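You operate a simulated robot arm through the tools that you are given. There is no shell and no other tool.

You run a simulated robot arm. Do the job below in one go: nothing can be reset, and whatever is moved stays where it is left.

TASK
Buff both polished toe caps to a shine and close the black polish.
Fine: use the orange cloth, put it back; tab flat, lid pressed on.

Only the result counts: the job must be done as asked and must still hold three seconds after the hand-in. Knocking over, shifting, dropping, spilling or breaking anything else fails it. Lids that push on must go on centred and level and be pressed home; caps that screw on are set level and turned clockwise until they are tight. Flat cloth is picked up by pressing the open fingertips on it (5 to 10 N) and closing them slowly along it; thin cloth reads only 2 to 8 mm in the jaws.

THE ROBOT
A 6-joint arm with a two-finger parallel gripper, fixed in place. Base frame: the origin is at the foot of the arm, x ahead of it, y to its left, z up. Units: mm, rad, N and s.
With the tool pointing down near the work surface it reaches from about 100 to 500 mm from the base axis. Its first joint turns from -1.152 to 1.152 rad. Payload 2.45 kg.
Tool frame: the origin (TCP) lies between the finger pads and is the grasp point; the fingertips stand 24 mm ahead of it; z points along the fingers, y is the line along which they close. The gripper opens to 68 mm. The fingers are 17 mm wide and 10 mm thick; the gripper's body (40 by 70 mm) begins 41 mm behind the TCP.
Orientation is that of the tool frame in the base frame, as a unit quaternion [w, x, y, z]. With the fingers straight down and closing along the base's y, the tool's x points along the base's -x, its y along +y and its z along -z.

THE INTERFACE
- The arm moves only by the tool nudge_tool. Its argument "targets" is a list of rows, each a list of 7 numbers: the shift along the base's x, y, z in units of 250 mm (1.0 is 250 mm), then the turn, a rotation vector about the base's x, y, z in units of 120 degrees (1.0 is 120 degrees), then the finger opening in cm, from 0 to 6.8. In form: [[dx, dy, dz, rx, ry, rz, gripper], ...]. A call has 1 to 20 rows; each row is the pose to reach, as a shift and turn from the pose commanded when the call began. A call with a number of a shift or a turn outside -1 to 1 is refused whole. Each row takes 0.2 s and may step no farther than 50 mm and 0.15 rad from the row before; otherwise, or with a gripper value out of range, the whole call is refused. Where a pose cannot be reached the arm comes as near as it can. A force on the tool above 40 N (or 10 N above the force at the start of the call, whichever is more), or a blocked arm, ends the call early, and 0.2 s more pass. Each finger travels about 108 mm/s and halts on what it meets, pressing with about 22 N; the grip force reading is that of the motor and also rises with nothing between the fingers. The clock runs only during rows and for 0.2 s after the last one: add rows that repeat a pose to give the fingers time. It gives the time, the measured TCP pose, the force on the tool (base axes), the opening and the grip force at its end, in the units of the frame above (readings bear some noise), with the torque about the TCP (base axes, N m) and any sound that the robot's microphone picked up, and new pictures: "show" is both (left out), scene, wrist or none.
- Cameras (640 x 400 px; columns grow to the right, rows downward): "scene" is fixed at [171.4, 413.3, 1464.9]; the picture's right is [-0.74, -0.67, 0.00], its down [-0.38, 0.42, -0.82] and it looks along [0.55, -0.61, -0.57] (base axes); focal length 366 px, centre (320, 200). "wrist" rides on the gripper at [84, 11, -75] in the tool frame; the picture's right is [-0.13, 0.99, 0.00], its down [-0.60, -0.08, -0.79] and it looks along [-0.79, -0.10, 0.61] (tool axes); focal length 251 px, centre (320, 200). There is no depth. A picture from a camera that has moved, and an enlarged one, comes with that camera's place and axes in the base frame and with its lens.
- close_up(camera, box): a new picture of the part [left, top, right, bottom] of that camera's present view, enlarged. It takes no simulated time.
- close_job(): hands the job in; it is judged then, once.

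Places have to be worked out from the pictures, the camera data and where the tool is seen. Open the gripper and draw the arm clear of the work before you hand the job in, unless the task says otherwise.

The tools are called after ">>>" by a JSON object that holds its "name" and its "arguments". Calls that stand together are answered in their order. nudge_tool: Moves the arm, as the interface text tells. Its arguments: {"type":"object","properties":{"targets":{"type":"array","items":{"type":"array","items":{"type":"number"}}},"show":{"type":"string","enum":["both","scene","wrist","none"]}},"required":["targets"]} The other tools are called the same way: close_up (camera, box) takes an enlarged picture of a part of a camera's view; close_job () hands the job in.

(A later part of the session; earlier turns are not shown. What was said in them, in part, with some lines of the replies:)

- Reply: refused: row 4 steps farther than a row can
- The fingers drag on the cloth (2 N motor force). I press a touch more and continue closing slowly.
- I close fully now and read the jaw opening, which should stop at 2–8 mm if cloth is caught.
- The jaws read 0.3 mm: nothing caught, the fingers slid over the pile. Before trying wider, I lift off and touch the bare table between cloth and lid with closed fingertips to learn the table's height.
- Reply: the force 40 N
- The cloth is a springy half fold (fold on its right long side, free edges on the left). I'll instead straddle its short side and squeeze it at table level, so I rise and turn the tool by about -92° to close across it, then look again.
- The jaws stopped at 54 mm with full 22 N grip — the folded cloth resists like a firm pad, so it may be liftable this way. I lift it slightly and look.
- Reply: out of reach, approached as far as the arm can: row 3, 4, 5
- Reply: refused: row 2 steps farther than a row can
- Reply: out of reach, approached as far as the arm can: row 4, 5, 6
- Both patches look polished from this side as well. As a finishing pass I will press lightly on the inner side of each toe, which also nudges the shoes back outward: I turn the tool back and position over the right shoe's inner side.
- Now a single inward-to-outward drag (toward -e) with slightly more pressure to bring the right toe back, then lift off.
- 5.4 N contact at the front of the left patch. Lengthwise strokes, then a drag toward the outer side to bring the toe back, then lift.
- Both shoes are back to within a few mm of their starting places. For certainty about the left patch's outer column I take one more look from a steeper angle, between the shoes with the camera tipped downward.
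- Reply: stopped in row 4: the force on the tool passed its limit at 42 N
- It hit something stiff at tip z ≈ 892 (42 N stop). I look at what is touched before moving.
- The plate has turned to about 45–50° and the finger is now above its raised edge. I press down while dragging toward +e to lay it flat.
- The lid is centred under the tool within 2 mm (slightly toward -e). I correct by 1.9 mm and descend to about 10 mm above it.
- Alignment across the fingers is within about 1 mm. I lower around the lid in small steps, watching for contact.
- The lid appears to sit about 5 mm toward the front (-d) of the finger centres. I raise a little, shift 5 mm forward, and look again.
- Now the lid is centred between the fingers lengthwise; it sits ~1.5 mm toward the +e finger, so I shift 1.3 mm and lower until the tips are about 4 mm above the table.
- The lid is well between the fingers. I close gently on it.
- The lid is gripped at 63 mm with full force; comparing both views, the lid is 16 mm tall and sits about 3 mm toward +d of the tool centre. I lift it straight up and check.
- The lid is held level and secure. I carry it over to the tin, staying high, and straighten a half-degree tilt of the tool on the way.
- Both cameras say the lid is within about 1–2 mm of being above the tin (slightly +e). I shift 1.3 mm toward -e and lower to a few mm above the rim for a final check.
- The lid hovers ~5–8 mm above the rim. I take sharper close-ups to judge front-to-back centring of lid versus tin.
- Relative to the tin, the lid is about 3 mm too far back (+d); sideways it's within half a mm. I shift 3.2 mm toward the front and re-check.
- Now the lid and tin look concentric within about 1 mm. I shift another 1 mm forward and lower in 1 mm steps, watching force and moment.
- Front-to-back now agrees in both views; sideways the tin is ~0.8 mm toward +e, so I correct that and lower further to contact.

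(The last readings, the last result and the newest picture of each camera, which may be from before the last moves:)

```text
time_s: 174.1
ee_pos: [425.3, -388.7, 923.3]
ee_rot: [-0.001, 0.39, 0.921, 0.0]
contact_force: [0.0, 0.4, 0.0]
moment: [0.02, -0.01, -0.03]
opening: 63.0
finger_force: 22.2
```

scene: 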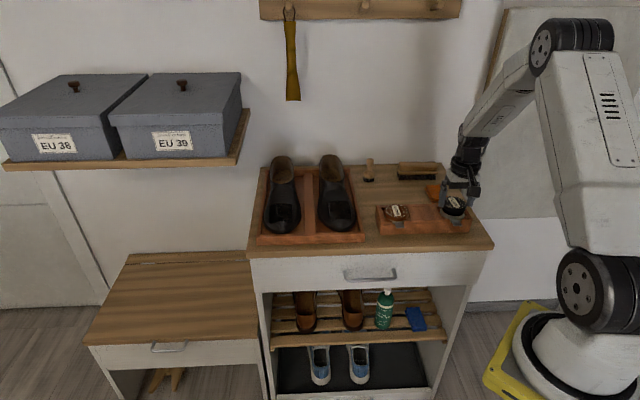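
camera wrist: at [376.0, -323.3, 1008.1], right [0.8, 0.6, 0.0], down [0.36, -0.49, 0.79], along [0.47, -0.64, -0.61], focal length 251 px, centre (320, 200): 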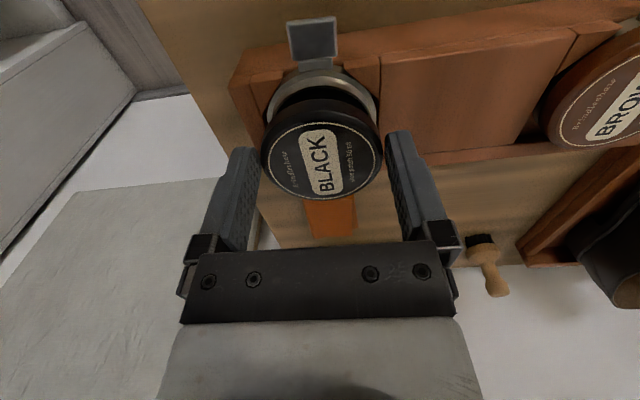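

No contact yet with the lid bottom at about 894.5; I keep lowering in 0.75 mm rows.

>>> {"name": "nudge_tool", "arguments": {"targets": [[0, 0, -0.003, 0, 0, 0, 5.0], [0, 0, -0.006, 0, 0, 0, 5.0], [0, 0, -0.009, 0, 0, 0, 5.0]], "show": "none"}}

>>> {"name": "close_up", "arguments": {"camera": "scene", "box": [440, 192, 474, 226]}}

>>> {"name": "close_up", "arguments": {"camera": "wrist", "box": [255, 55, 395, 165]}}

```text
time_s: 174.9
ee_pos: [425.0, -387.7, 920.4]
ee_rot: [0.0, 0.39, 0.921, 0.0]
contact_force: [0.1, -1.0, 0.5]
moment: [0.01, 0.01, 0.06]
opening: 62.6
finger_force: 22.1
```

```text
11.76 times, centred on (457, 209) of scene
camera zoom: at [171.4, 413.3, 1464.9], right [-0.74, -0.67, 0.0], down [-0.38, 0.42, -0.82], along [0.55, -0.61, -0.57], focal length 4304 px, centre (-1292, 94)
```

zoom: 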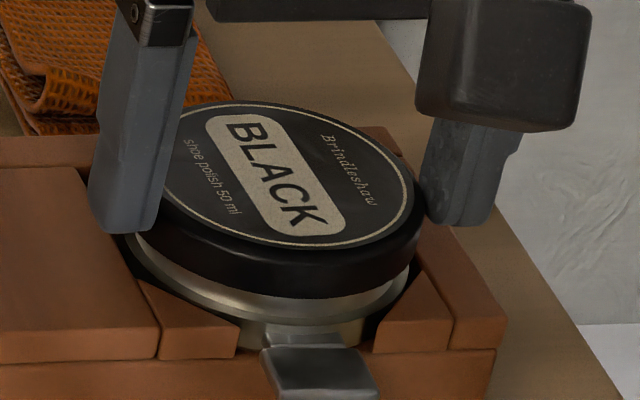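

```text
3.64 times, centred on (325, 110) of wrist
camera zoom: at [374.6, -320.2, 996.2], right [0.8, 0.6, 0.0], down [0.36, -0.49, 0.79], along [0.47, -0.64, -0.61], focal length 914 px, centre (302, 527)
```

zoom: 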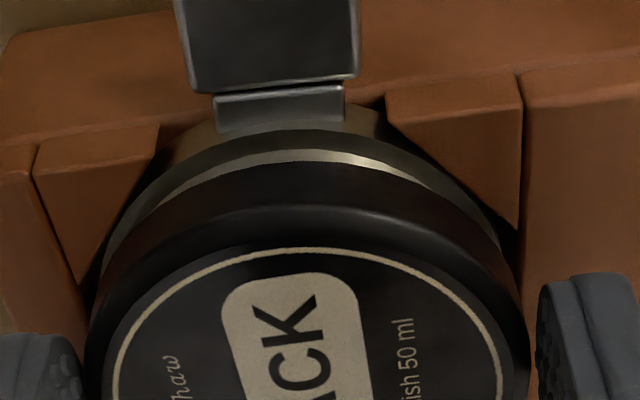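

The lid is sliding over the tin's neck without resistance and looks concentric. I continue down in small steps until it meets resistance.

>>> {"name": "nudge_tool", "arguments": {"targets": [[0, 0, -0.003, 0, 0, 0, 5.0], [0, 0, -0.006, 0, 0, 0, 5.0], [0, 0, -0.009, 0, 0, 0, 5.0]], "show": "none"}}

```text
time_s: 175.7
ee_pos: [425.5, -388.9, 919.7]
ee_rot: [0.0, 0.391, 0.92, 0.0]
contact_force: [0.6, 0.8, 0.0]
moment: [0.0, 0.02, -0.04]
opening: 63.1
finger_force: 21.9
```

>>> {"name": "nudge_tool", "arguments": {"targets": [[0, 0, -0.003, 0, 0, 0, 5.0], [0, 0, -0.006, 0, 0, 0, 5.0], [0, 0, -0.009, 0, 0, 0, 5.0]], "show": "none"}}

>>> {"name": "close_up", "arguments": {"camera": "scene", "box": [440, 192, 474, 226]}}

>>> {"name": "close_up", "arguments": {"camera": "wrist", "box": [255, 55, 395, 165]}}

```text
time_s: 176.5
ee_pos: [424.2, -388.1, 916.3]
ee_rot: [0.0, 0.391, 0.921, 0.0]
contact_force: [-0.6, 0.1, 0.6]
moment: [0.02, 0.0, 0.03]
opening: 62.6
finger_force: 21.8
```

```text
11.76 times, centred on (457, 209) of scene
camera zoom: at [171.4, 413.3, 1464.9], right [-0.74, -0.67, 0.0], down [-0.38, 0.42, -0.82], along [0.55, -0.61, -0.57], focal length 4304 px, centre (-1292, 94)
```

zoom: 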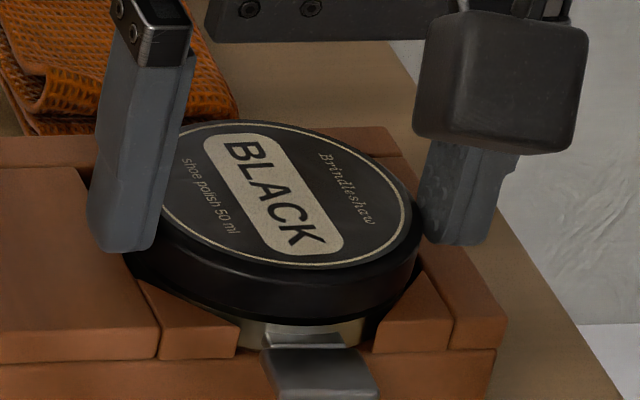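

```text
3.64 times, centred on (325, 110) of wrist
camera zoom: at [373.8, -319.9, 991.5], right [0.8, 0.6, 0.0], down [0.36, -0.49, 0.79], along [0.47, -0.64, -0.61], focal length 914 px, centre (302, 527)
```

zoom: 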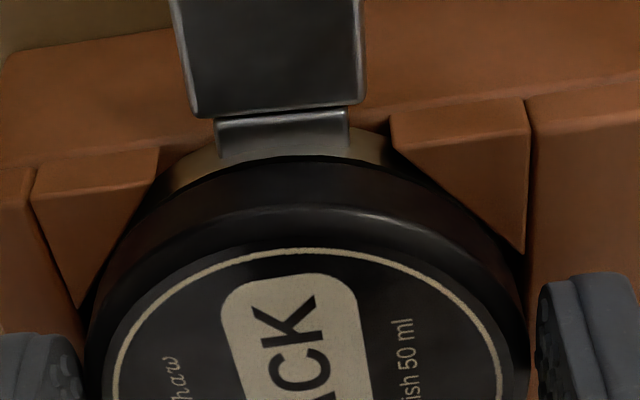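

The lid now covers the neck down to the flange. I lower further to feel the seat.

>>> {"name": "nudge_tool", "arguments": {"targets": [[0, 0, -0.003, 0, 0, 0, 5.0], [0, 0, -0.006, 0, 0, 0, 5.0]], "show": "none"}}

```text
time_s: 177.1
ee_pos: [424.9, -388.1, 915.5]
ee_rot: [0.0, 0.391, 0.92, 0.001]
contact_force: [0.9, 0.3, 0.2]
moment: [-0.02, 0.01, -0.01]
opening: 62.7
finger_force: 22.4
```

>>> {"name": "nudge_tool", "arguments": {"targets": [[0, 0, -0.003, 0, 0, 0, 5.0], [0, 0, -0.006, 0, 0, 0, 5.0]], "show": "none"}}

```text
time_s: 177.7
ee_pos: [425.5, -388.3, 915.5]
ee_rot: [0.0, 0.391, 0.92, 0.0]
contact_force: [-3.3, 4.3, 9.9]
moment: [-0.12, -0.22, 0.02]
opening: 63.1
finger_force: 21.6
heard: snap
```

A snap was heard. I look at the lid's seating before releasing.

>>> {"name": "close_up", "arguments": {"camera": "scene", "box": [440, 192, 474, 226]}}

>>> {"name": "close_up", "arguments": {"camera": "wrist", "box": [255, 55, 395, 165]}}

>>> {"name": "close_up", "arguments": {"camera": "scene", "box": [375, 185, 475, 240]}}

```text
11.76 times, centred on (457, 209) of scene
camera zoom: at [171.1, 413.5, 1464.9], right [-0.74, -0.67, 0.0], down [-0.38, 0.42, -0.82], along [0.55, -0.61, -0.57], focal length 4304 px, centre (-1292, 94)
```

zoom: 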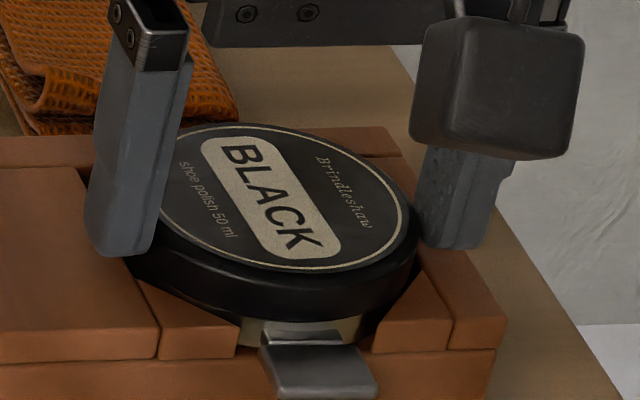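

```text
3.64 times, centred on (325, 110) of wrist
camera zoom: at [374.1, -320.1, 990.0], right [0.8, 0.6, 0.0], down [0.36, -0.49, 0.79], along [0.47, -0.64, -0.61], focal length 914 px, centre (302, 527)
```

zoom: 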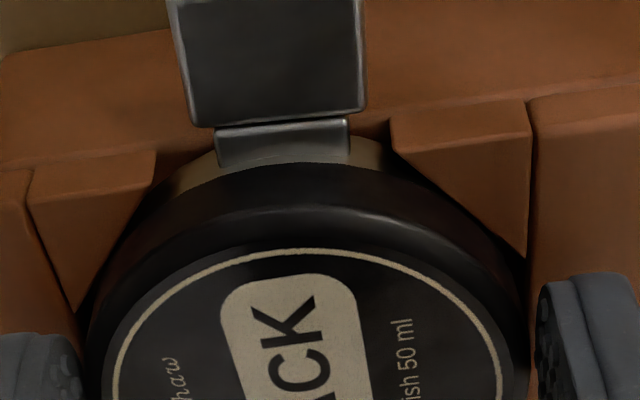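

```text
6.40 times, centred on (425, 212) of scene
camera zoom: at [171.1, 413.5, 1464.9], right [-0.74, -0.67, 0.0], down [-0.38, 0.42, -0.82], along [0.55, -0.61, -0.57], focal length 2341 px, centre (-352, 120)
```

zoom: 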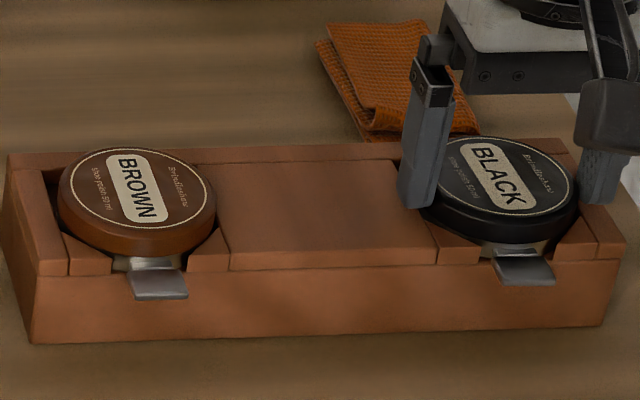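

The black lid sits at the same level as the brown one. I release it, rise, and then press its centre with closed fingertips to make sure it is home.

>>> {"name": "nudge_tool", "arguments": {"targets": [[0, 0, 0.004, 0, 0, 0, 6.4], [0, 0, 0.004, 0, 0, 0, 6.8], [0, 0, 0.004, 0, 0, 0, 6.8], [0, 0, 0.03, 0, 0, 0, 6.8], [0, 0, 0.12, 0, 0, 0, 6.8], [0, 0, 0.2, 0, 0, 0, 6.8]]}}

>>> {"name": "close_up", "arguments": {"camera": "wrist", "box": [220, 20, 420, 190]}}

>>> {"name": "close_up", "arguments": {"camera": "scene", "box": [375, 185, 475, 240]}}

```text
time_s: 179.1
ee_pos: [426.7, -389.6, 965.2]
ee_rot: [-0.001, 0.391, 0.92, 0.001]
contact_force: [-0.7, 0.5, 0.3]
moment: [-0.01, -0.01, 0.01]
opening: 68.1
finger_force: 0.1
camera wrist: at [375.0, -320.9, 1039.6], right [0.8, 0.6, 0.0], down [0.36, -0.49, 0.79], along [0.47, -0.64, -0.61], focal length 251 px, centre (320, 200)
```

scene: 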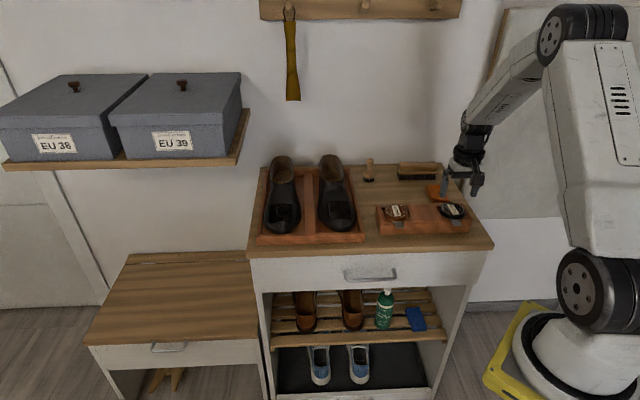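
wrist: 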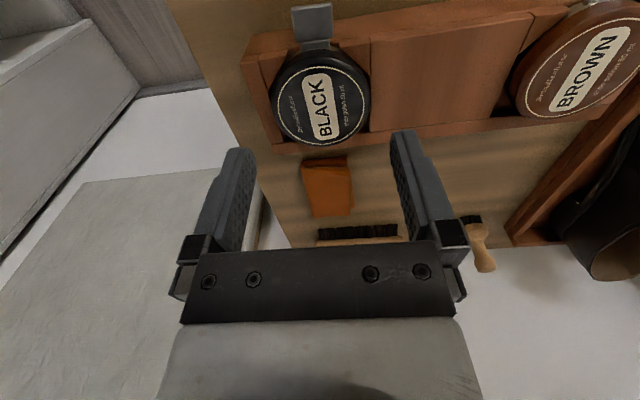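

```text
2.35 times, centred on (320, 105) of wrist
camera zoom: at [375.0, -320.9, 1039.6], right [0.8, 0.6, 0.0], down [0.36, -0.49, 0.79], along [0.47, -0.64, -0.61], focal length 592 px, centre (320, 424)
```

zoom: 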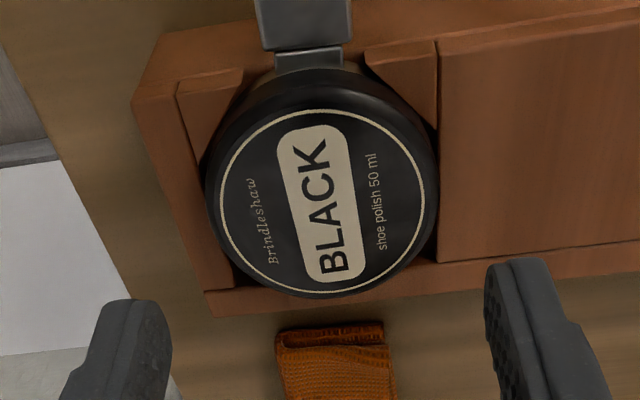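

```text
6.40 times, centred on (425, 212) of scene
camera zoom: at [171.4, 413.3, 1464.9], right [-0.74, -0.67, 0.0], down [-0.38, 0.42, -0.82], along [0.55, -0.61, -0.57], focal length 2341 px, centre (-352, 120)
```

zoom: 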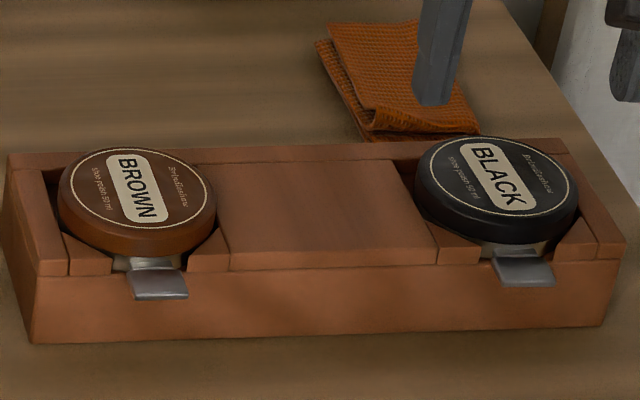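

The lid is level and matches the brown tin. I close the fingers, move over the lid's centre and come down to just above it for a final press.

>>> {"name": "nudge_tool", "arguments": {"targets": [[0.0143, -0.014, 0, 0, 0, 0, 4.0], [0.0143, -0.014, 0, 0, 0, 0, 1.5], [0.0143, -0.014, -0.08, 0, 0, 0, 0.0], [0.0143, -0.014, -0.14, 0, 0, 0, 0.0], [0.0143, -0.014, -0.15, 0, 0, 0, 0.0]], "show": "wrist"}}

>>> {"name": "close_up", "arguments": {"camera": "scene", "box": [435, 180, 485, 230]}}

```text
time_s: 180.3
ee_pos: [429.2, -391.7, 926.6]
ee_rot: [0.0, 0.39, 0.921, 0.0]
contact_force: [0.6, 0.2, 0.8]
moment: [-0.01, -0.01, 0.04]
opening: 0.0
finger_force: 22.4
camera wrist: at [378.1, -324.2, 1001.3], right [0.8, 0.6, 0.0], down [0.36, -0.49, 0.79], along [0.47, -0.64, -0.61], focal length 251 px, centre (320, 200)
```

wrist: 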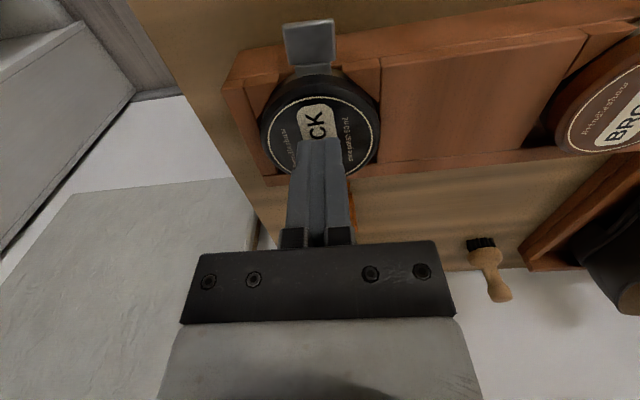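

```text
8.00 times, centred on (460, 205) of scene
camera zoom: at [171.4, 413.3, 1464.9], right [-0.74, -0.67, 0.0], down [-0.38, 0.42, -0.82], along [0.55, -0.61, -0.57], focal length 2927 px, centre (-800, 160)
```

zoom: 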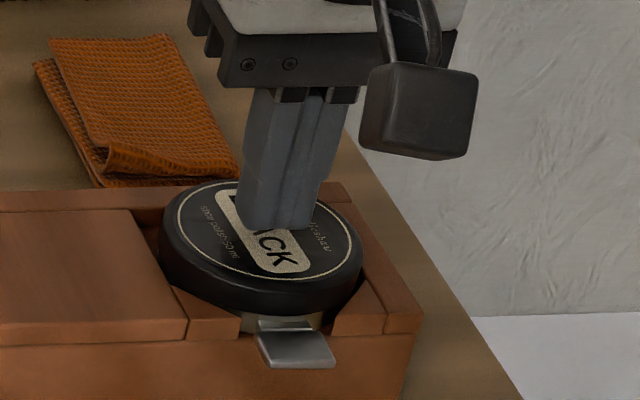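

The tips are a couple of mm to the -e side of the lid's centre; I shift 2.3 mm and press down in small steps.

>>> {"name": "nudge_tool", "arguments": {"targets": [[0.0064, 0.0066, 0, 0, 0, 0, 0.0], [0.0064, 0.0066, -0.004, 0, 0, 0, 0.0], [0.0064, 0.0066, -0.008, 0, 0, 0, 0.0], [0.0064, 0.0066, -0.011, 0, 0, 0, 0.0]], "show": "none"}}

```text
time_s: 181.3
ee_pos: [429.8, -390.7, 925.7]
ee_rot: [-0.001, 0.391, 0.92, 0.0]
contact_force: [0.0, 0.8, 0.2]
moment: [0.03, -0.02, 0.03]
opening: 0.1
finger_force: 22.1
```

>>> {"name": "nudge_tool", "arguments": {"targets": [[0, 0, -0.003, 0, 0, 0, 0.0], [0, 0, -0.006, 0, 0, 0, 0.0], [0, 0, -0.009, 0, 0, 0, 0.0]], "show": "none"}}

```text
time_s: 182.1
ee_pos: [430.2, -390.1, 921.3]
ee_rot: [-0.001, 0.391, 0.92, 0.001]
contact_force: [-0.9, 0.7, 1.6]
moment: [0.01, 0.05, 0.01]
opening: 0.0
finger_force: 22.4
```

Contact begins (lid top ≈ 897.5). I press further in 0.5 mm steps.

>>> {"name": "nudge_tool", "arguments": {"targets": [[0, 0, -0.002, 0, 0, 0, 0.0], [0, 0, -0.004, 0, 0, 0, 0.0], [0, 0, -0.006, 0, 0, 0, 0.0]], "show": "none"}}

```text
time_s: 182.9
ee_pos: [430.8, -390.3, 921.5]
ee_rot: [0.0, 0.391, 0.92, 0.0]
contact_force: [-6.3, 3.7, 16.9]
moment: [0.07, 0.13, -0.02]
opening: 0.0
finger_force: 21.7
```

>>> {"name": "nudge_tool", "arguments": {"targets": [[0, 0, -0.002, 0, 0, 0, 0.0], [0, 0, -0.004, 0, 0, 0, 0.0], [0, 0, -0.004, 0, 0, 0, 0.0]], "show": "wrist"}}

```text
time_s: 183.7
ee_pos: [431.1, -391.1, 920.2]
ee_rot: [0.001, 0.39, 0.921, 0.0]
contact_force: [-4.0, 5.5, 27.3]
moment: [0.1, 0.08, -0.01]
opening: 0.0
finger_force: 22.0
camera wrist: at [379.9, -322.1, 995.2], right [0.8, 0.6, 0.0], down [0.36, -0.49, 0.79], along [0.47, -0.64, -0.61], focal length 251 px, centre (320, 200)
```

wrist: 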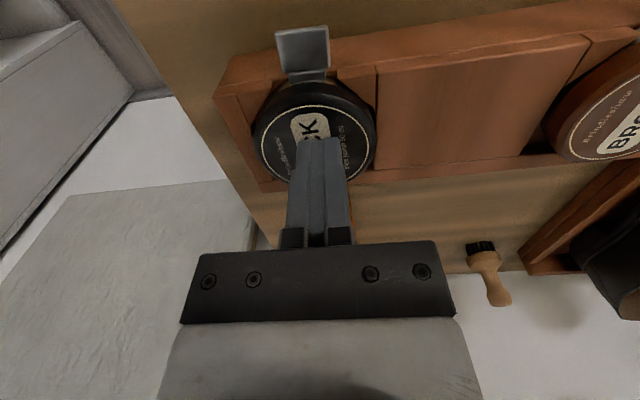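

27 N and no further give: the lid is home. I lift away and inspect the whole table.

>>> {"name": "nudge_tool", "arguments": {"targets": [[0, 0, 0.02, 0, 0, 0, 0.0], [0, 0, 0.14, 0, 0, 0, 0.0], [0, 0, 0.32, 0, 0, 0, 1.0], [-0.05, 0.1, 0.5, 0, 0, 0, 3.0], [-0.1, 0.24, 0.6, 0, 0, 0, 5.0], [-0.15, 0.38, 0.7, 0, 0, 0, 6.8]]}}

>>> {"name": "close_up", "arguments": {"camera": "scene", "box": [360, 140, 500, 250]}}

>>> {"name": "close_up", "arguments": {"camera": "scene", "box": [245, 140, 385, 250]}}

>>> {"name": "close_up", "arguments": {"camera": "scene", "box": [435, 190, 485, 235]}}

```text
refused: row 4 steps farther than a row can; nothing moved
```

```text
3.64 times, centred on (430, 195) of scene
camera zoom: at [170.9, 413.8, 1464.8], right [-0.74, -0.67, 0.0], down [-0.38, 0.42, -0.82], along [0.55, -0.61, -0.57], focal length 1330 px, centre (-80, 218)
```

zoom: 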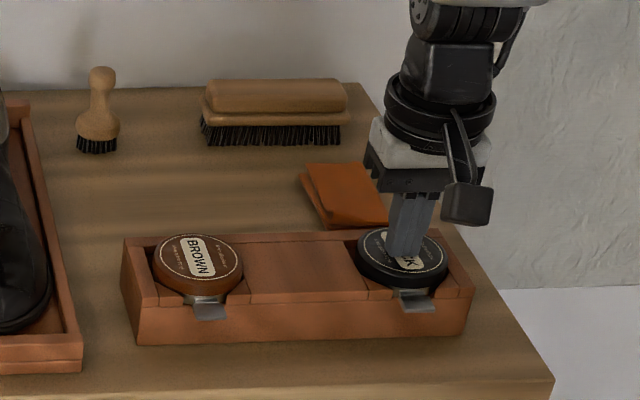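

```text
3.64 times, centred on (315, 195) of scene
camera zoom: at [170.9, 413.8, 1464.8], right [-0.74, -0.67, 0.0], down [-0.38, 0.42, -0.82], along [0.55, -0.61, -0.57], focal length 1330 px, centre (338, 218)
```

zoom: 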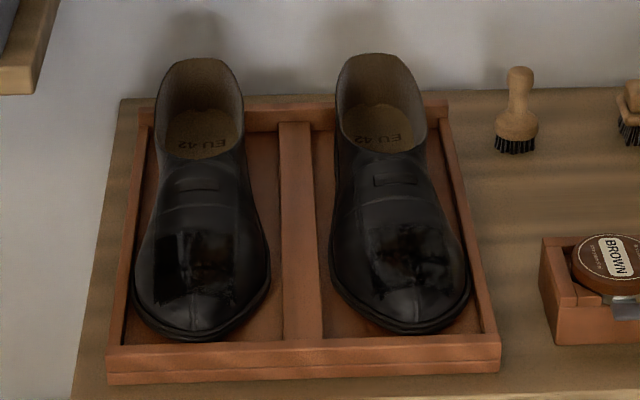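

```text
8.89 times, centred on (460, 212) of scene
camera zoom: at [170.9, 413.8, 1464.8], right [-0.74, -0.67, 0.0], down [-0.38, 0.42, -0.82], along [0.55, -0.61, -0.57], focal length 3252 px, centre (-924, 89)
```

zoom: 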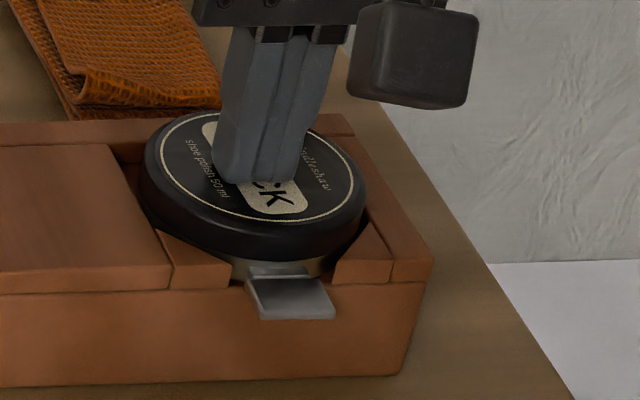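

Everything looks right; that retreat was refused for a long step, so I repeat it with smaller steps.

>>> {"name": "nudge_tool", "arguments": {"targets": [[0, 0, 0.02, 0, 0, 0, 0.0], [0, 0, 0.14, 0, 0, 0, 0.0], [0, 0, 0.3, 0, 0, 0, 1.0], [-0.03, 0.08, 0.44, 0, 0, 0, 3.0], [-0.06, 0.18, 0.56, 0, 0, 0, 5.0], [-0.1, 0.3, 0.66, 0, 0, 0, 6.8], [-0.14, 0.42, 0.7, 0, 0, 0, 6.8]]}}

>>> {"name": "close_up", "arguments": {"camera": "scene", "box": [360, 140, 500, 250]}}

>>> {"name": "close_up", "arguments": {"camera": "scene", "box": [435, 190, 485, 235]}}

>>> {"name": "close_up", "arguments": {"camera": "scene", "box": [250, 180, 370, 250]}}

```text
time_s: 185.3
ee_pos: [393.0, -283.7, 1095.0]
ee_rot: [-0.001, 0.39, 0.921, 0.0]
contact_force: [0.5, 0.3, 0.3]
moment: [-0.02, 0.03, 0.02]
opening: 68.2
finger_force: 0.1
camera wrist: at [343.4, -215.7, 1169.2], right [0.8, 0.6, 0.0], down [0.36, -0.49, 0.79], along [0.47, -0.64, -0.61], focal length 251 px, centre (320, 200)
```

scene: 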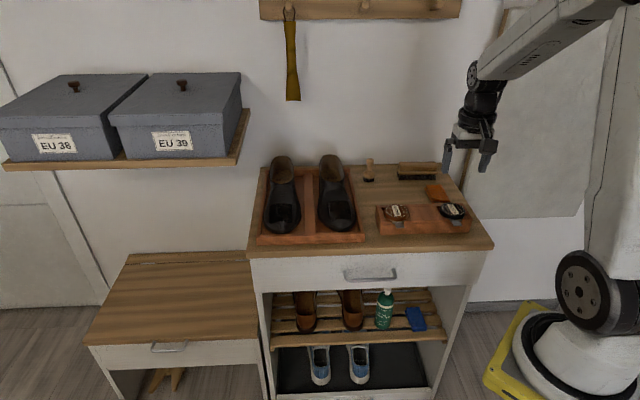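
wrist: 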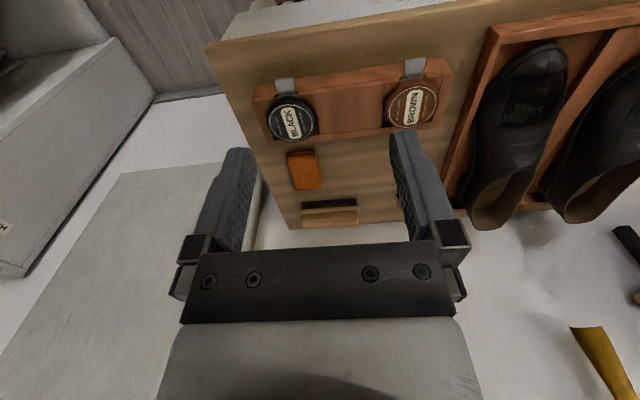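

```text
3.64 times, centred on (430, 195) of scene
camera zoom: at [171.4, 413.3, 1464.9], right [-0.74, -0.67, 0.0], down [-0.38, 0.42, -0.82], along [0.55, -0.61, -0.57], focal length 1330 px, centre (-80, 218)
```

zoom: 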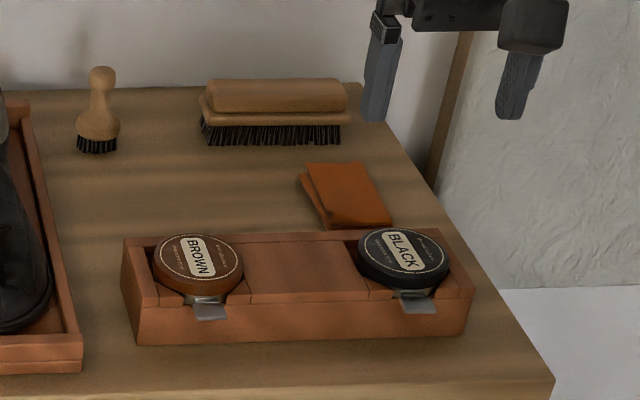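

```text
8.89 times, centred on (460, 212) of scene
camera zoom: at [171.4, 413.3, 1464.9], right [-0.74, -0.67, 0.0], down [-0.38, 0.42, -0.82], along [0.55, -0.61, -0.57], focal length 3252 px, centre (-924, 89)
```

zoom: 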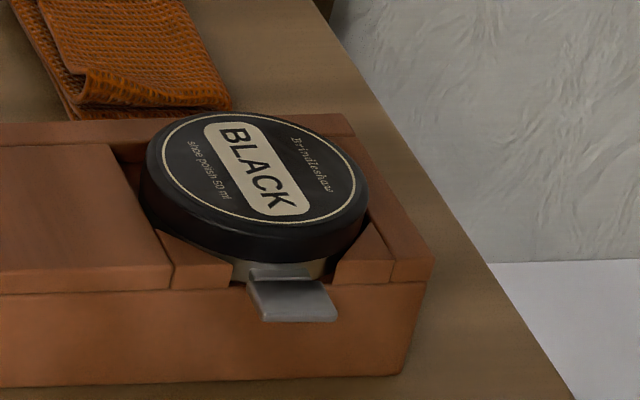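

```text
5.33 times, centred on (310, 215) of scene
camera zoom: at [171.4, 413.3, 1464.9], right [-0.74, -0.67, 0.0], down [-0.38, 0.42, -0.82], along [0.55, -0.61, -0.57], focal length 1951 px, centre (373, 120)
```

zoom: 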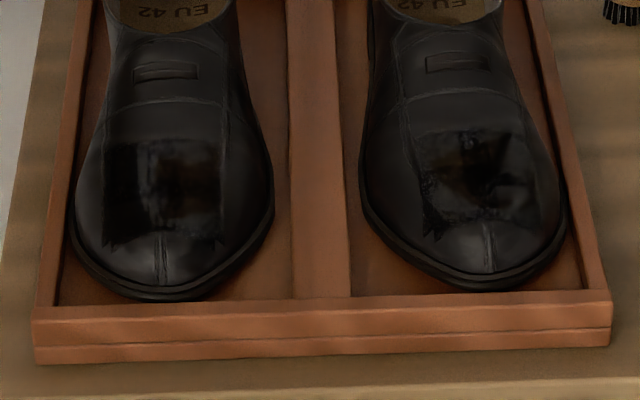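

Everything is in place. Since the arm is clear now, I take one more sharp look at each toe patch before handing in.

>>> {"name": "close_up", "arguments": {"camera": "scene", "box": [266, 200, 290, 222]}}

>>> {"name": "close_up", "arguments": {"camera": "scene", "box": [324, 200, 352, 226]}}

>>> {"name": "close_up", "arguments": {"camera": "wrist", "box": [480, 30, 640, 150]}}

```text
16.00 times, centred on (278, 211) of scene
camera zoom: at [171.4, 413.3, 1464.9], right [-0.74, -0.67, 0.0], down [-0.38, 0.42, -0.82], along [0.55, -0.61, -0.57], focal length 5853 px, centre (992, 24)
```

zoom: 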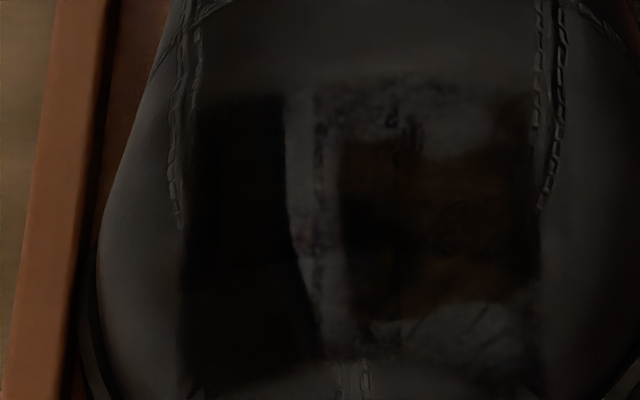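

```text
15.38 times, centred on (338, 213) of scene
camera zoom: at [171.4, 413.3, 1464.9], right [-0.74, -0.67, 0.0], down [-0.38, 0.42, -0.82], along [0.55, -0.61, -0.57], focal length 5628 px, centre (43, 0)
```

zoom: 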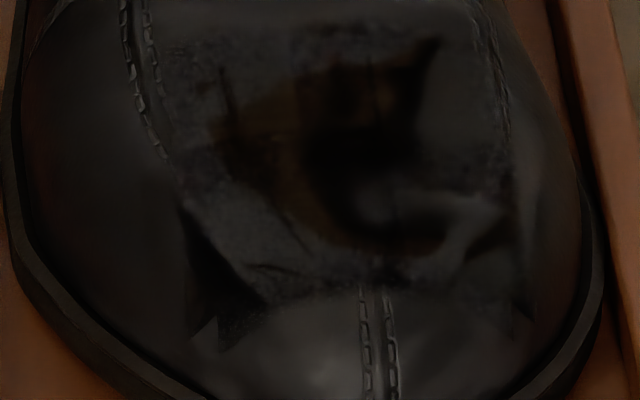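

```text
3.33 times, centred on (560, 90) of wrist
camera zoom: at [343.4, -215.7, 1169.2], right [0.8, 0.6, 0.0], down [0.36, -0.49, 0.79], along [0.47, -0.64, -0.61], focal length 838 px, centre (-480, 567)
```

zoom: 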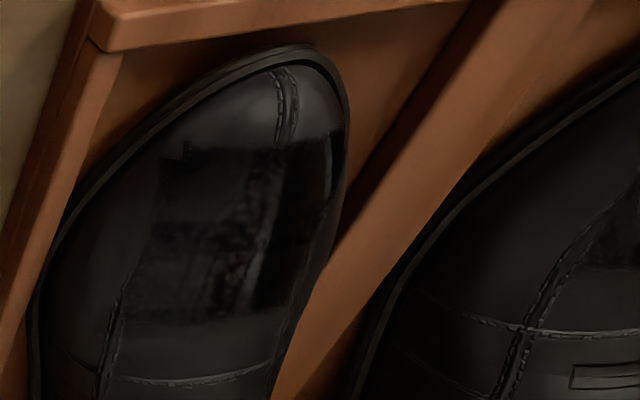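

Left patch's dark band ends in the middle of a tile with a smooth curve, which speaks for a reflection; to be sure about its outermost column I take one extra view from the outer front, reflecting the ceiling, with the empty gripper kept high.

>>> {"name": "nudge_tool", "arguments": {"targets": [[0.14, 0.11, 0, 0, 0, -0.065, 4.0], [0.28, 0.22, 0, 0, 0, -0.13, 2.0], [0.42, 0.33, 0, 0, 0, -0.195, 0.0], [0.56, 0.44, 0, 0, 0, -0.26, 0.0], [0.7, 0.55, 0, 0, 0, -0.325, 0.0], [0.84, 0.66, 0, 0, 0, -0.39, 0.0]], "show": "none"}}

>>> {"name": "nudge_tool", "arguments": {"targets": [[0.14, 0.12, -0.05, 0, 0, 0, 0.0], [0.28, 0.24, -0.1, 0, 0, 0, 0.0], [0.42, 0.36, -0.16, 0, 0, 0, 0.0], [0.56, 0.46, -0.24, 0, 0, 0, 0.0], [0.66, 0.52, -0.36, 0, 0, 0, 0.0], [0.68, 0.54, -0.5, 0, 0, 0, 0.0]]}}

>>> {"name": "close_up", "arguments": {"camera": "wrist", "box": [240, 40, 440, 190]}}

```text
time_s: 186.7
ee_pos: [606.4, -119.4, 1093.6]
ee_rot: [0.0, 0.725, 0.689, 0.001]
contact_force: [-0.3, 0.2, 0.0]
moment: [-0.02, 0.0, -0.01]
opening: 0.0
finger_force: 21.9
```

```text
time_s: 188.1
ee_pos: [771.7, 13.4, 968.6]
ee_rot: [-0.001, 0.724, 0.69, 0.0]
contact_force: [-0.1, -1.5, 0.6]
moment: [0.02, 0.0, -0.02]
opening: 0.2
finger_force: 22.3
camera wrist: at [786.6, 97.3, 1042.9], right [0.98, -0.18, 0.0], down [-0.11, -0.6, 0.79], along [-0.14, -0.78, -0.61], focal length 251 px, centre (320, 200)
```

scene: 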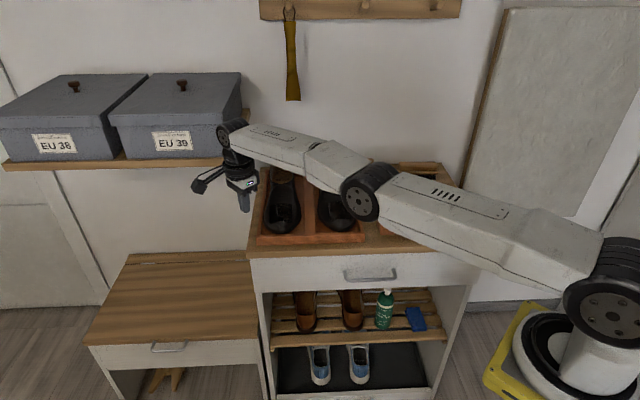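
wrist: 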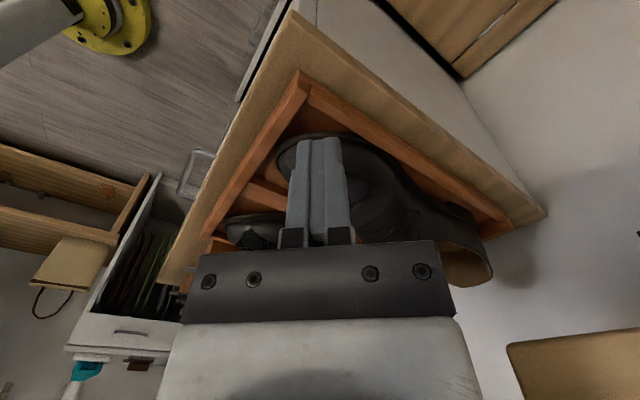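

```text
2.67 times, centred on (340, 115) of wrist
camera zoom: at [786.6, 97.3, 1042.9], right [0.98, -0.18, 0.0], down [-0.11, -0.6, 0.79], along [-0.14, -0.78, -0.61], focal length 670 px, centre (267, 427)
```

zoom: 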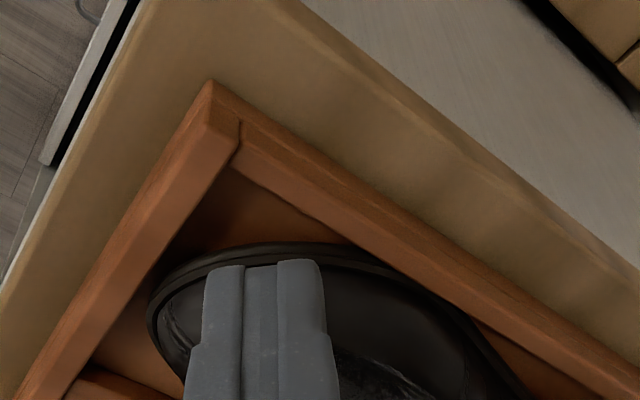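

The closed fingers block the view, so I open them to see between them.

>>> {"name": "nudge_tool", "arguments": {"targets": [[0, 0, 0, 0, 0, 0, 3.0], [0, 0, 0, 0, 0, 0, 6.0], [0, 0, 0, 0, 0, 0, 6.8], [0, 0, 0, 0, 0, 0, 6.8]], "show": "wrist"}}

>>> {"name": "close_up", "arguments": {"camera": "wrist", "box": [260, 120, 420, 240]}}

```text
time_s: 189.1
ee_pos: [771.5, 13.0, 969.4]
ee_rot: [-0.001, 0.724, 0.69, 0.001]
contact_force: [0.9, 0.3, 0.6]
moment: [0.0, -0.02, 0.0]
opening: 68.1
finger_force: 0.2
camera wrist: at [786.8, 97.0, 1043.6], right [0.98, -0.18, 0.0], down [-0.11, -0.6, 0.79], along [-0.14, -0.78, -0.61], focal length 251 px, centre (320, 200)
```

wrist: 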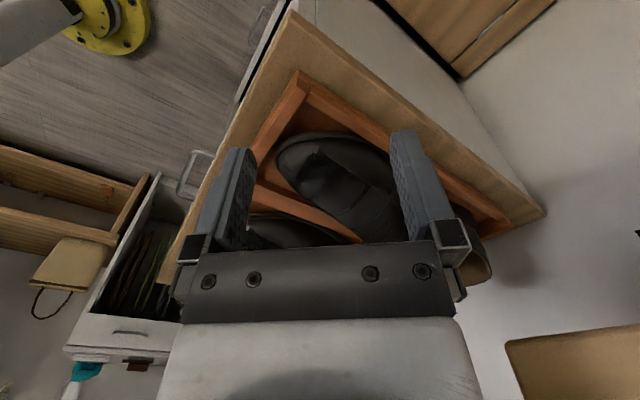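

```text
3.33 times, centred on (340, 180) of wrist
camera zoom: at [786.8, 97.0, 1043.6], right [0.98, -0.18, 0.0], down [-0.11, -0.6, 0.79], along [-0.14, -0.78, -0.61], focal length 838 px, centre (253, 267)
```

zoom: 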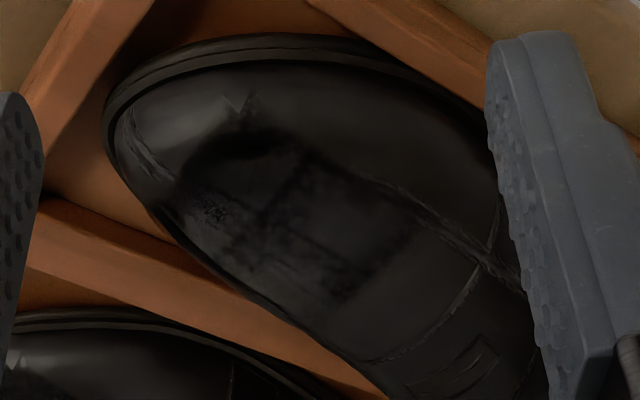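

I enlarge this view of the left patch further.

>>> {"name": "close_up", "arguments": {"camera": "wrist", "box": [290, 135, 390, 210]}}

```text
5.33 times, centred on (340, 172) of wrist
camera zoom: at [786.8, 97.0, 1043.6], right [0.98, -0.18, 0.0], down [-0.11, -0.6, 0.79], along [-0.14, -0.78, -0.61], focal length 1341 px, centre (213, 347)
```

zoom: 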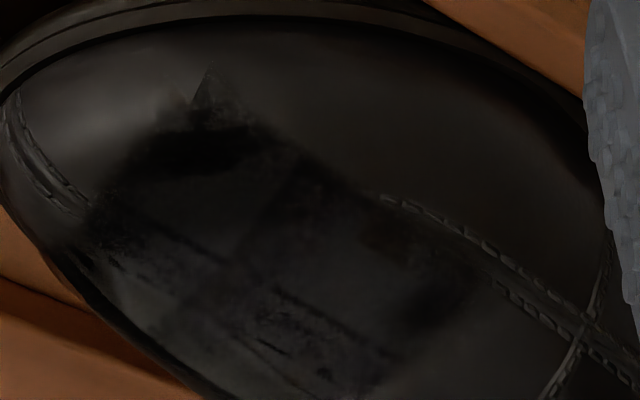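

From this side too the patch shows varied reflections right out to its edge, with no matte strip. I retreat high and clear of the work with the gripper open.

>>> {"name": "nudge_tool", "arguments": {"targets": [[0, 0, 0.16, 0, 0, 0, 6.8], [-0.05, 0.02, 0.32, 0, 0, 0, 6.8], [-0.18, 0.04, 0.44, 0, 0, 0, 6.8], [-0.34, 0.06, 0.52, 0, 0, 0, 6.8], [-0.52, 0.08, 0.56, 0, 0, 0, 6.8], [-0.7, 0.1, 0.6, 0, 0, 0, 6.8], [-0.88, 0.12, 0.6, 0, 0, 0, 6.8]]}}

>>> {"name": "close_up", "arguments": {"camera": "scene", "box": [245, 140, 500, 250]}}

```text
time_s: 190.7
ee_pos: [761.6, 30.0, 1090.8]
ee_rot: [-0.001, 0.724, 0.69, -0.001]
contact_force: [0.6, -0.1, 0.1]
moment: [0.03, 0.0, -0.02]
opening: 68.0
finger_force: 0.1
out of reach, approached as far as the arm can: row 2, 3, 4, 5, 6, 7
camera wrist: at [776.0, 112.6, 1166.0], right [0.98, -0.18, 0.0], down [-0.11, -0.6, 0.79], along [-0.14, -0.78, -0.61], focal length 251 px, centre (320, 200)
```

scene: 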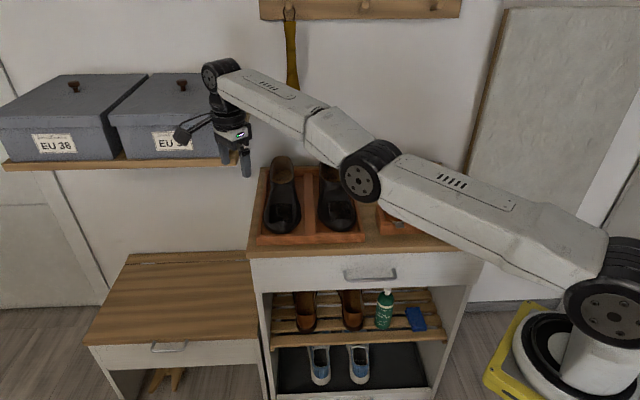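
wrist: 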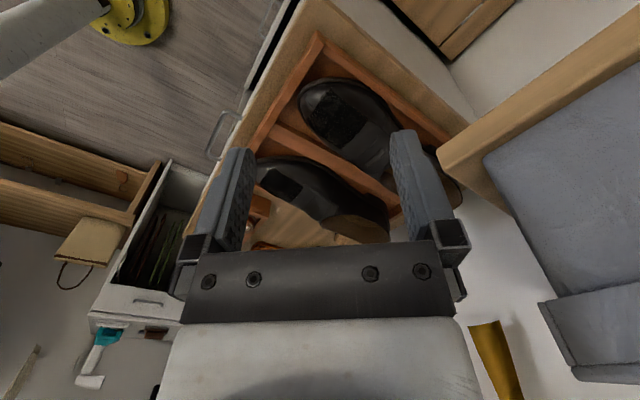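

```text
2.51 times, centred on (372, 195) of scene
camera zoom: at [171.4, 413.3, 1464.9], right [-0.74, -0.67, 0.0], down [-0.38, 0.42, -0.82], along [0.55, -0.61, -0.57], focal length 918 px, centre (188, 212)
```

zoom: 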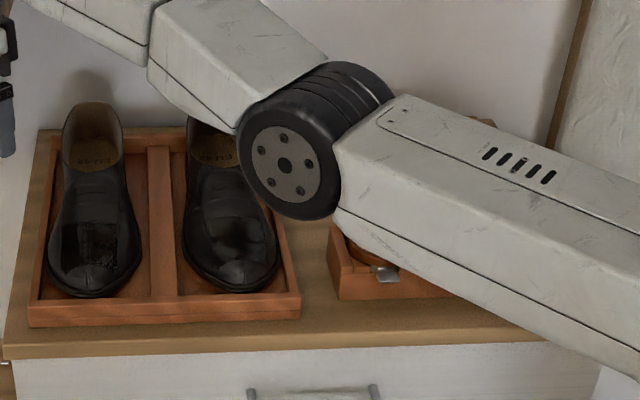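

The arm stayed near its stretched limit there. I draw it in toward the base in smaller steps at this height.

>>> {"name": "nudge_tool", "arguments": {"targets": [[-0.1, -0.04, -0.04, 0, 0, 0, 6.8], [-0.22, -0.08, -0.04, 0, 0, 0, 6.8], [-0.34, -0.12, 0, 0, 0, 0, 6.8], [-0.48, -0.14, 0.04, 0, 0, 0, 6.8], [-0.62, -0.16, 0.08, 0, 0, 0, 6.8]]}}

```text
time_s: 191.9
ee_pos: [760.6, 16.9, 1097.2]
ee_rot: [-0.002, 0.724, 0.689, 0.0]
contact_force: [-0.3, -0.2, 0.8]
moment: [0.02, -0.02, -0.01]
opening: 68.0
finger_force: 0.0
out of reach, approached as far as the arm can: row 1, 2, 3, 4, 5
camera wrist: at [775.4, 100.5, 1172.3], right [0.98, -0.18, 0.0], down [-0.11, -0.6, 0.79], along [-0.14, -0.78, -0.61], focal length 251 px, centre (320, 200)
```

scene: 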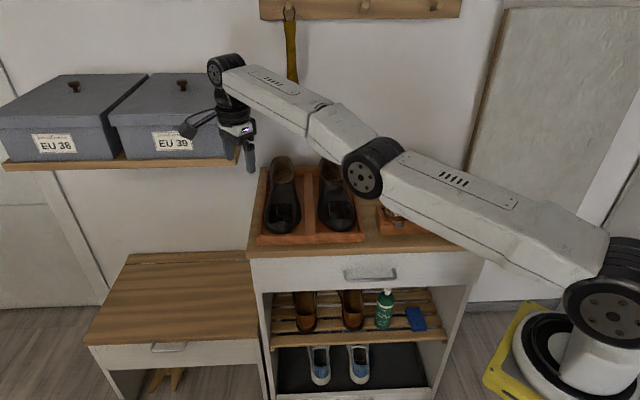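
wrist: 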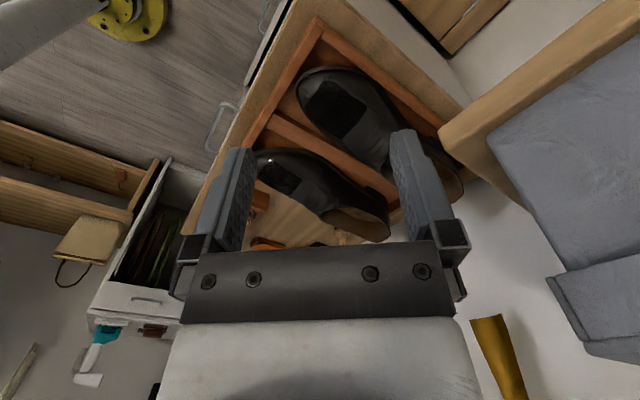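

The arm is fully stretched here, so I go back down along the way I came until it bends, then draw in.

>>> {"name": "nudge_tool", "arguments": {"targets": [[0, 0, -0.1, 0, 0, 0, 6.8], [0, 0, -0.2, 0, 0, 0, 6.8], [0, 0, -0.3, 0, 0, 0, 6.8], [-0.02, -0.01, -0.4, 0, 0, 0, 6.8], [-0.05, -0.02, -0.46, 0, 0, 0, 6.8]], "show": "scene"}}

```text
time_s: 193.1
ee_pos: [770.8, 8.1, 986.3]
ee_rot: [-0.001, 0.725, 0.689, 0.0]
contact_force: [0.3, 0.1, 0.7]
moment: [-0.01, 0.01, 0.03]
opening: 68.4
finger_force: 0.0
out of reach, approached as far as the arm can: row 1, 2, 3, 4, 5
```

scene: 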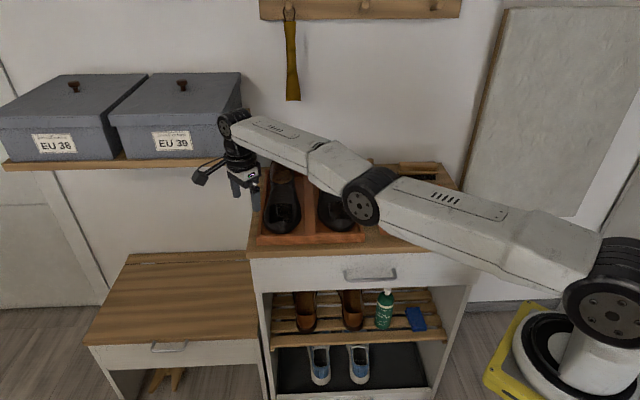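

It's still at full stretch; I ease inward with very small steps so the elbow can bend.

>>> {"name": "nudge_tool", "arguments": {"targets": [[-0.008, 0, 0, 0, 0, 0, 6.8], [-0.016, 0, 0, 0, 0, 0, 6.8], [-0.024, 0, 0, 0, 0, 0, 6.8], [-0.034, 0, 0, 0, 0, 0, 6.8], [-0.046, 0, 0, 0, 0, 0, 6.8], [-0.06, 0, 0, 0, 0, 0, 6.8], [-0.08, 0, 0, 0, 0, 0, 6.8], [-0.1, 0, 0, 0, 0, 0, 6.8]], "show": "scene"}}

```text
time_s: 194.9
ee_pos: [770.7, 7.7, 986.2]
ee_rot: [0.0, 0.724, 0.69, 0.001]
contact_force: [0.3, -0.1, 0.3]
moment: [-0.02, 0.0, -0.01]
opening: 68.0
finger_force: 0.0
out of reach, approached as far as the arm can: row 2, 3, 4, 5, 6, 7, 8
```

scene: 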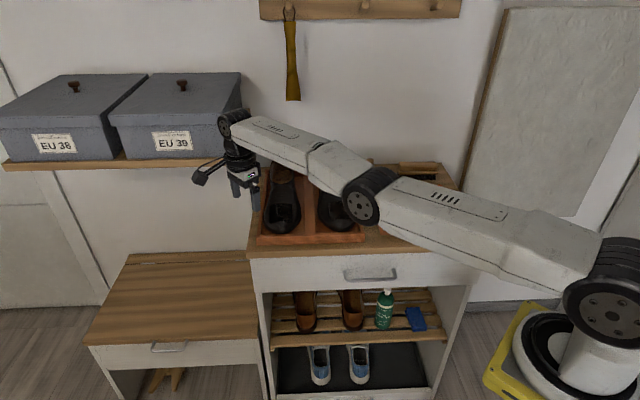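

Row 1 worked but then it locked again. Lowering bends the elbow in the right sense, so I go down 40 mm in small steps (still well above everything) before drawing in.

>>> {"name": "nudge_tool", "arguments": {"targets": [[0, 0, -0.02, 0, 0, 0, 6.8], [0, 0, -0.04, 0, 0, 0, 6.8], [0, 0, -0.06, 0, 0, 0, 6.8], [0, 0, -0.08, 0, 0, 0, 6.8], [0, 0, -0.1, 0, 0, 0, 6.8], [0, 0, -0.12, 0, 0, 0, 6.8], [0, 0, -0.14, 0, 0, 0, 6.8], [0, 0, -0.16, 0, 0, 0, 6.8]], "show": "scene"}}

```text
time_s: 196.7
ee_pos: [771.4, 9.0, 945.4]
ee_rot: [-0.001, 0.724, 0.69, 0.0]
contact_force: [-0.5, 0.0, -0.4]
moment: [-0.01, 0.04, 0.02]
opening: 67.9
finger_force: 0.1
```

scene: 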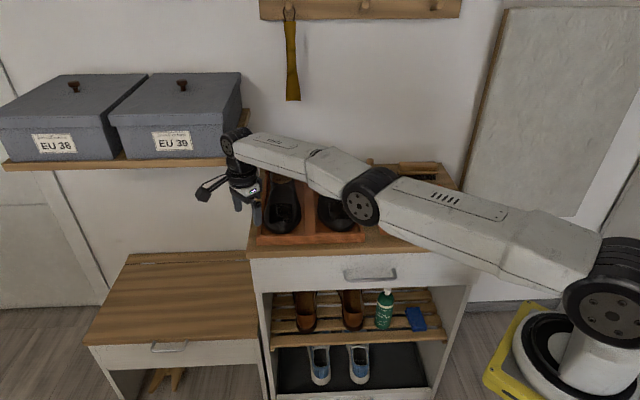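

Now it is inside its reach again. I draw the tool inward, away from the table's front, at this height.

>>> {"name": "nudge_tool", "arguments": {"targets": [[-0.016, 0, 0, 0, 0, 0, 6.8], [-0.036, 0, 0, 0, 0, 0, 6.8], [-0.06, 0, 0, 0, 0, 0, 6.8], [-0.1, 0, 0, 0, 0, 0, 6.8], [-0.16, 0, 0, 0, 0, 0, 6.8], [-0.24, 0, 0, 0, 0, 0, 6.8], [-0.34, 0, 0, 0, 0, 0, 6.8], [-0.44, 0, 0, 0, 0, 0, 6.8]], "show": "scene"}}

```text
time_s: 198.5
ee_pos: [662.5, 9.5, 947.2]
ee_rot: [0.0, 0.724, 0.69, 0.001]
contact_force: [0.5, 0.2, 0.0]
moment: [-0.01, -0.02, 0.05]
opening: 67.8
finger_force: 0.2
out of reach, approached as far as the arm can: row 2
```

scene: 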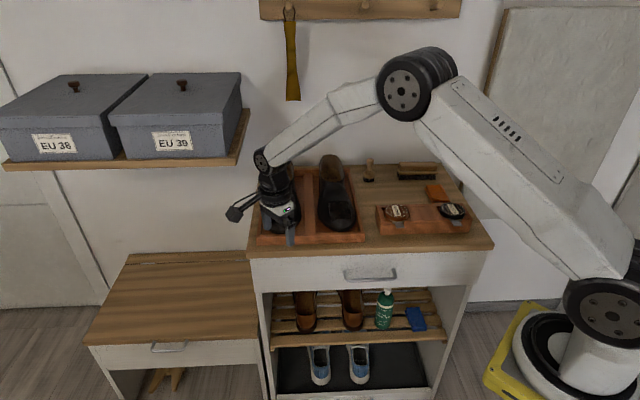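

The arm bends again. Now I rise and retreat well clear of the table.

>>> {"name": "nudge_tool", "arguments": {"targets": [[0, 0, 0.15, 0, 0, 0, 6.8], [-0.05, 0, 0.3, 0, 0, 0, 6.8], [-0.15, 0, 0.45, 0, 0, 0, 6.8], [-0.28, 0, 0.58, 0, 0, 0, 6.8], [-0.42, 0, 0.68, 0, 0, 0, 6.8], [-0.58, 0, 0.76, 0, 0, 0, 6.8], [-0.74, 0, 0.8, 0, 0, 0, 6.8]]}}

>>> {"name": "close_up", "arguments": {"camera": "scene", "box": [245, 140, 385, 250]}}

>>> {"name": "close_up", "arguments": {"camera": "scene", "box": [360, 140, 500, 250]}}

```text
time_s: 200.1
ee_pos: [475.1, 8.8, 1146.7]
ee_rot: [0.0, 0.724, 0.69, 0.001]
contact_force: [0.1, 0.0, 0.0]
moment: [-0.02, 0.0, -0.02]
opening: 67.9
finger_force: 0.1
camera wrist: at [490.4, 91.9, 1221.7], right [0.98, -0.18, 0.0], down [-0.11, -0.6, 0.79], along [-0.14, -0.78, -0.61], focal length 251 px, centre (320, 200)
```

scene: 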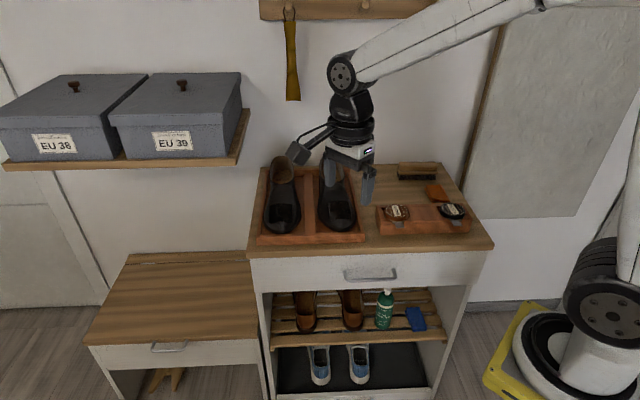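
wrist: 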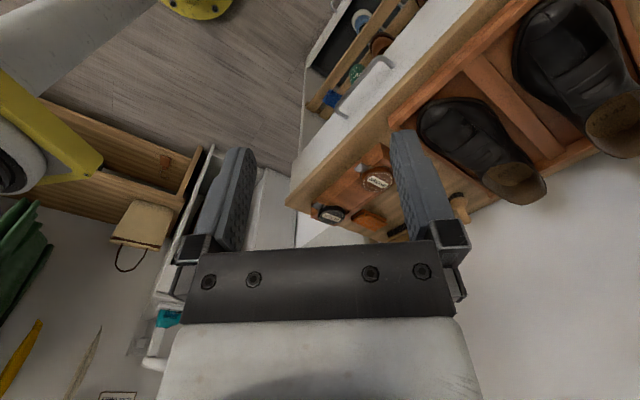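

```text
3.64 times, centred on (315, 195) of scene
camera zoom: at [171.4, 413.3, 1464.9], right [-0.74, -0.67, 0.0], down [-0.38, 0.42, -0.82], along [0.55, -0.61, -0.57], focal length 1330 px, centre (338, 218)
```

zoom: 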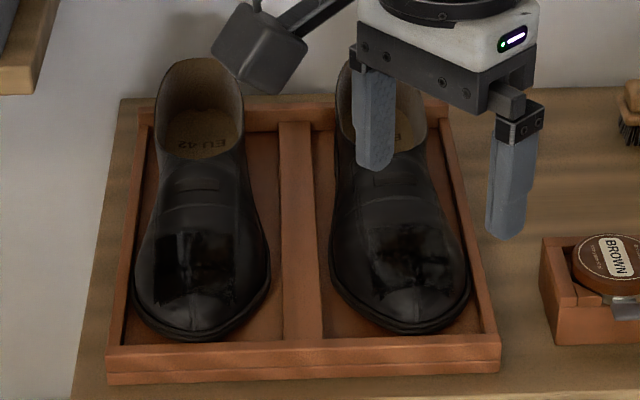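

```text
3.64 times, centred on (430, 195) of scene
camera zoom: at [171.4, 413.3, 1464.9], right [-0.74, -0.67, 0.0], down [-0.38, 0.42, -0.82], along [0.55, -0.61, -0.57], focal length 1330 px, centre (-80, 218)
```

zoom: 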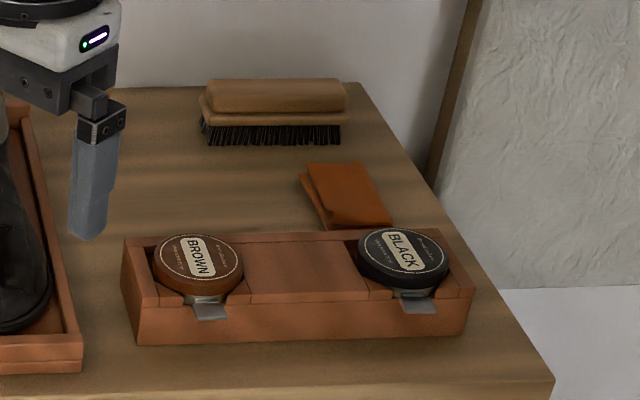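

The toe caps both shine, the cloth is back where it was, the tab lies flat, and the lid snapped on and took a firm press without giving. The shoes are within about 6 mm of their starting places. The gripper is open and the arm is clear, so I hand the job in.

>>> {"name": "close_job", "arguments": {}}

```text
The job is handed in.
```

I buffed both toe caps, closed the black polish and handed the job in; the result hasn't come back yet.

- **Toe caps:** I buffed both with the orange cloth until the matte patches gave clear reflections. I'm less sure of two spots: the left toe's outermost strip and the right toe's inner front corner. I rubbed both, but they reflect something dark, so I couldn't fully confirm the shine there.
- **Orange cloth:** it is back in its place, still folded, within a few millimetres of where it started.
- **Black polish:** I turned the tab flat, like the brown tin's. The lid went on centred and level with an audible snap, then held without moving under a 27 N press.
- **Shoes:** rubbing moved both shoes slightly in the tray. I brought them back to within about 6 mm of where they started.

Nothing else looked moved or knocked over. I left the gripper open and the arm clear of the table.
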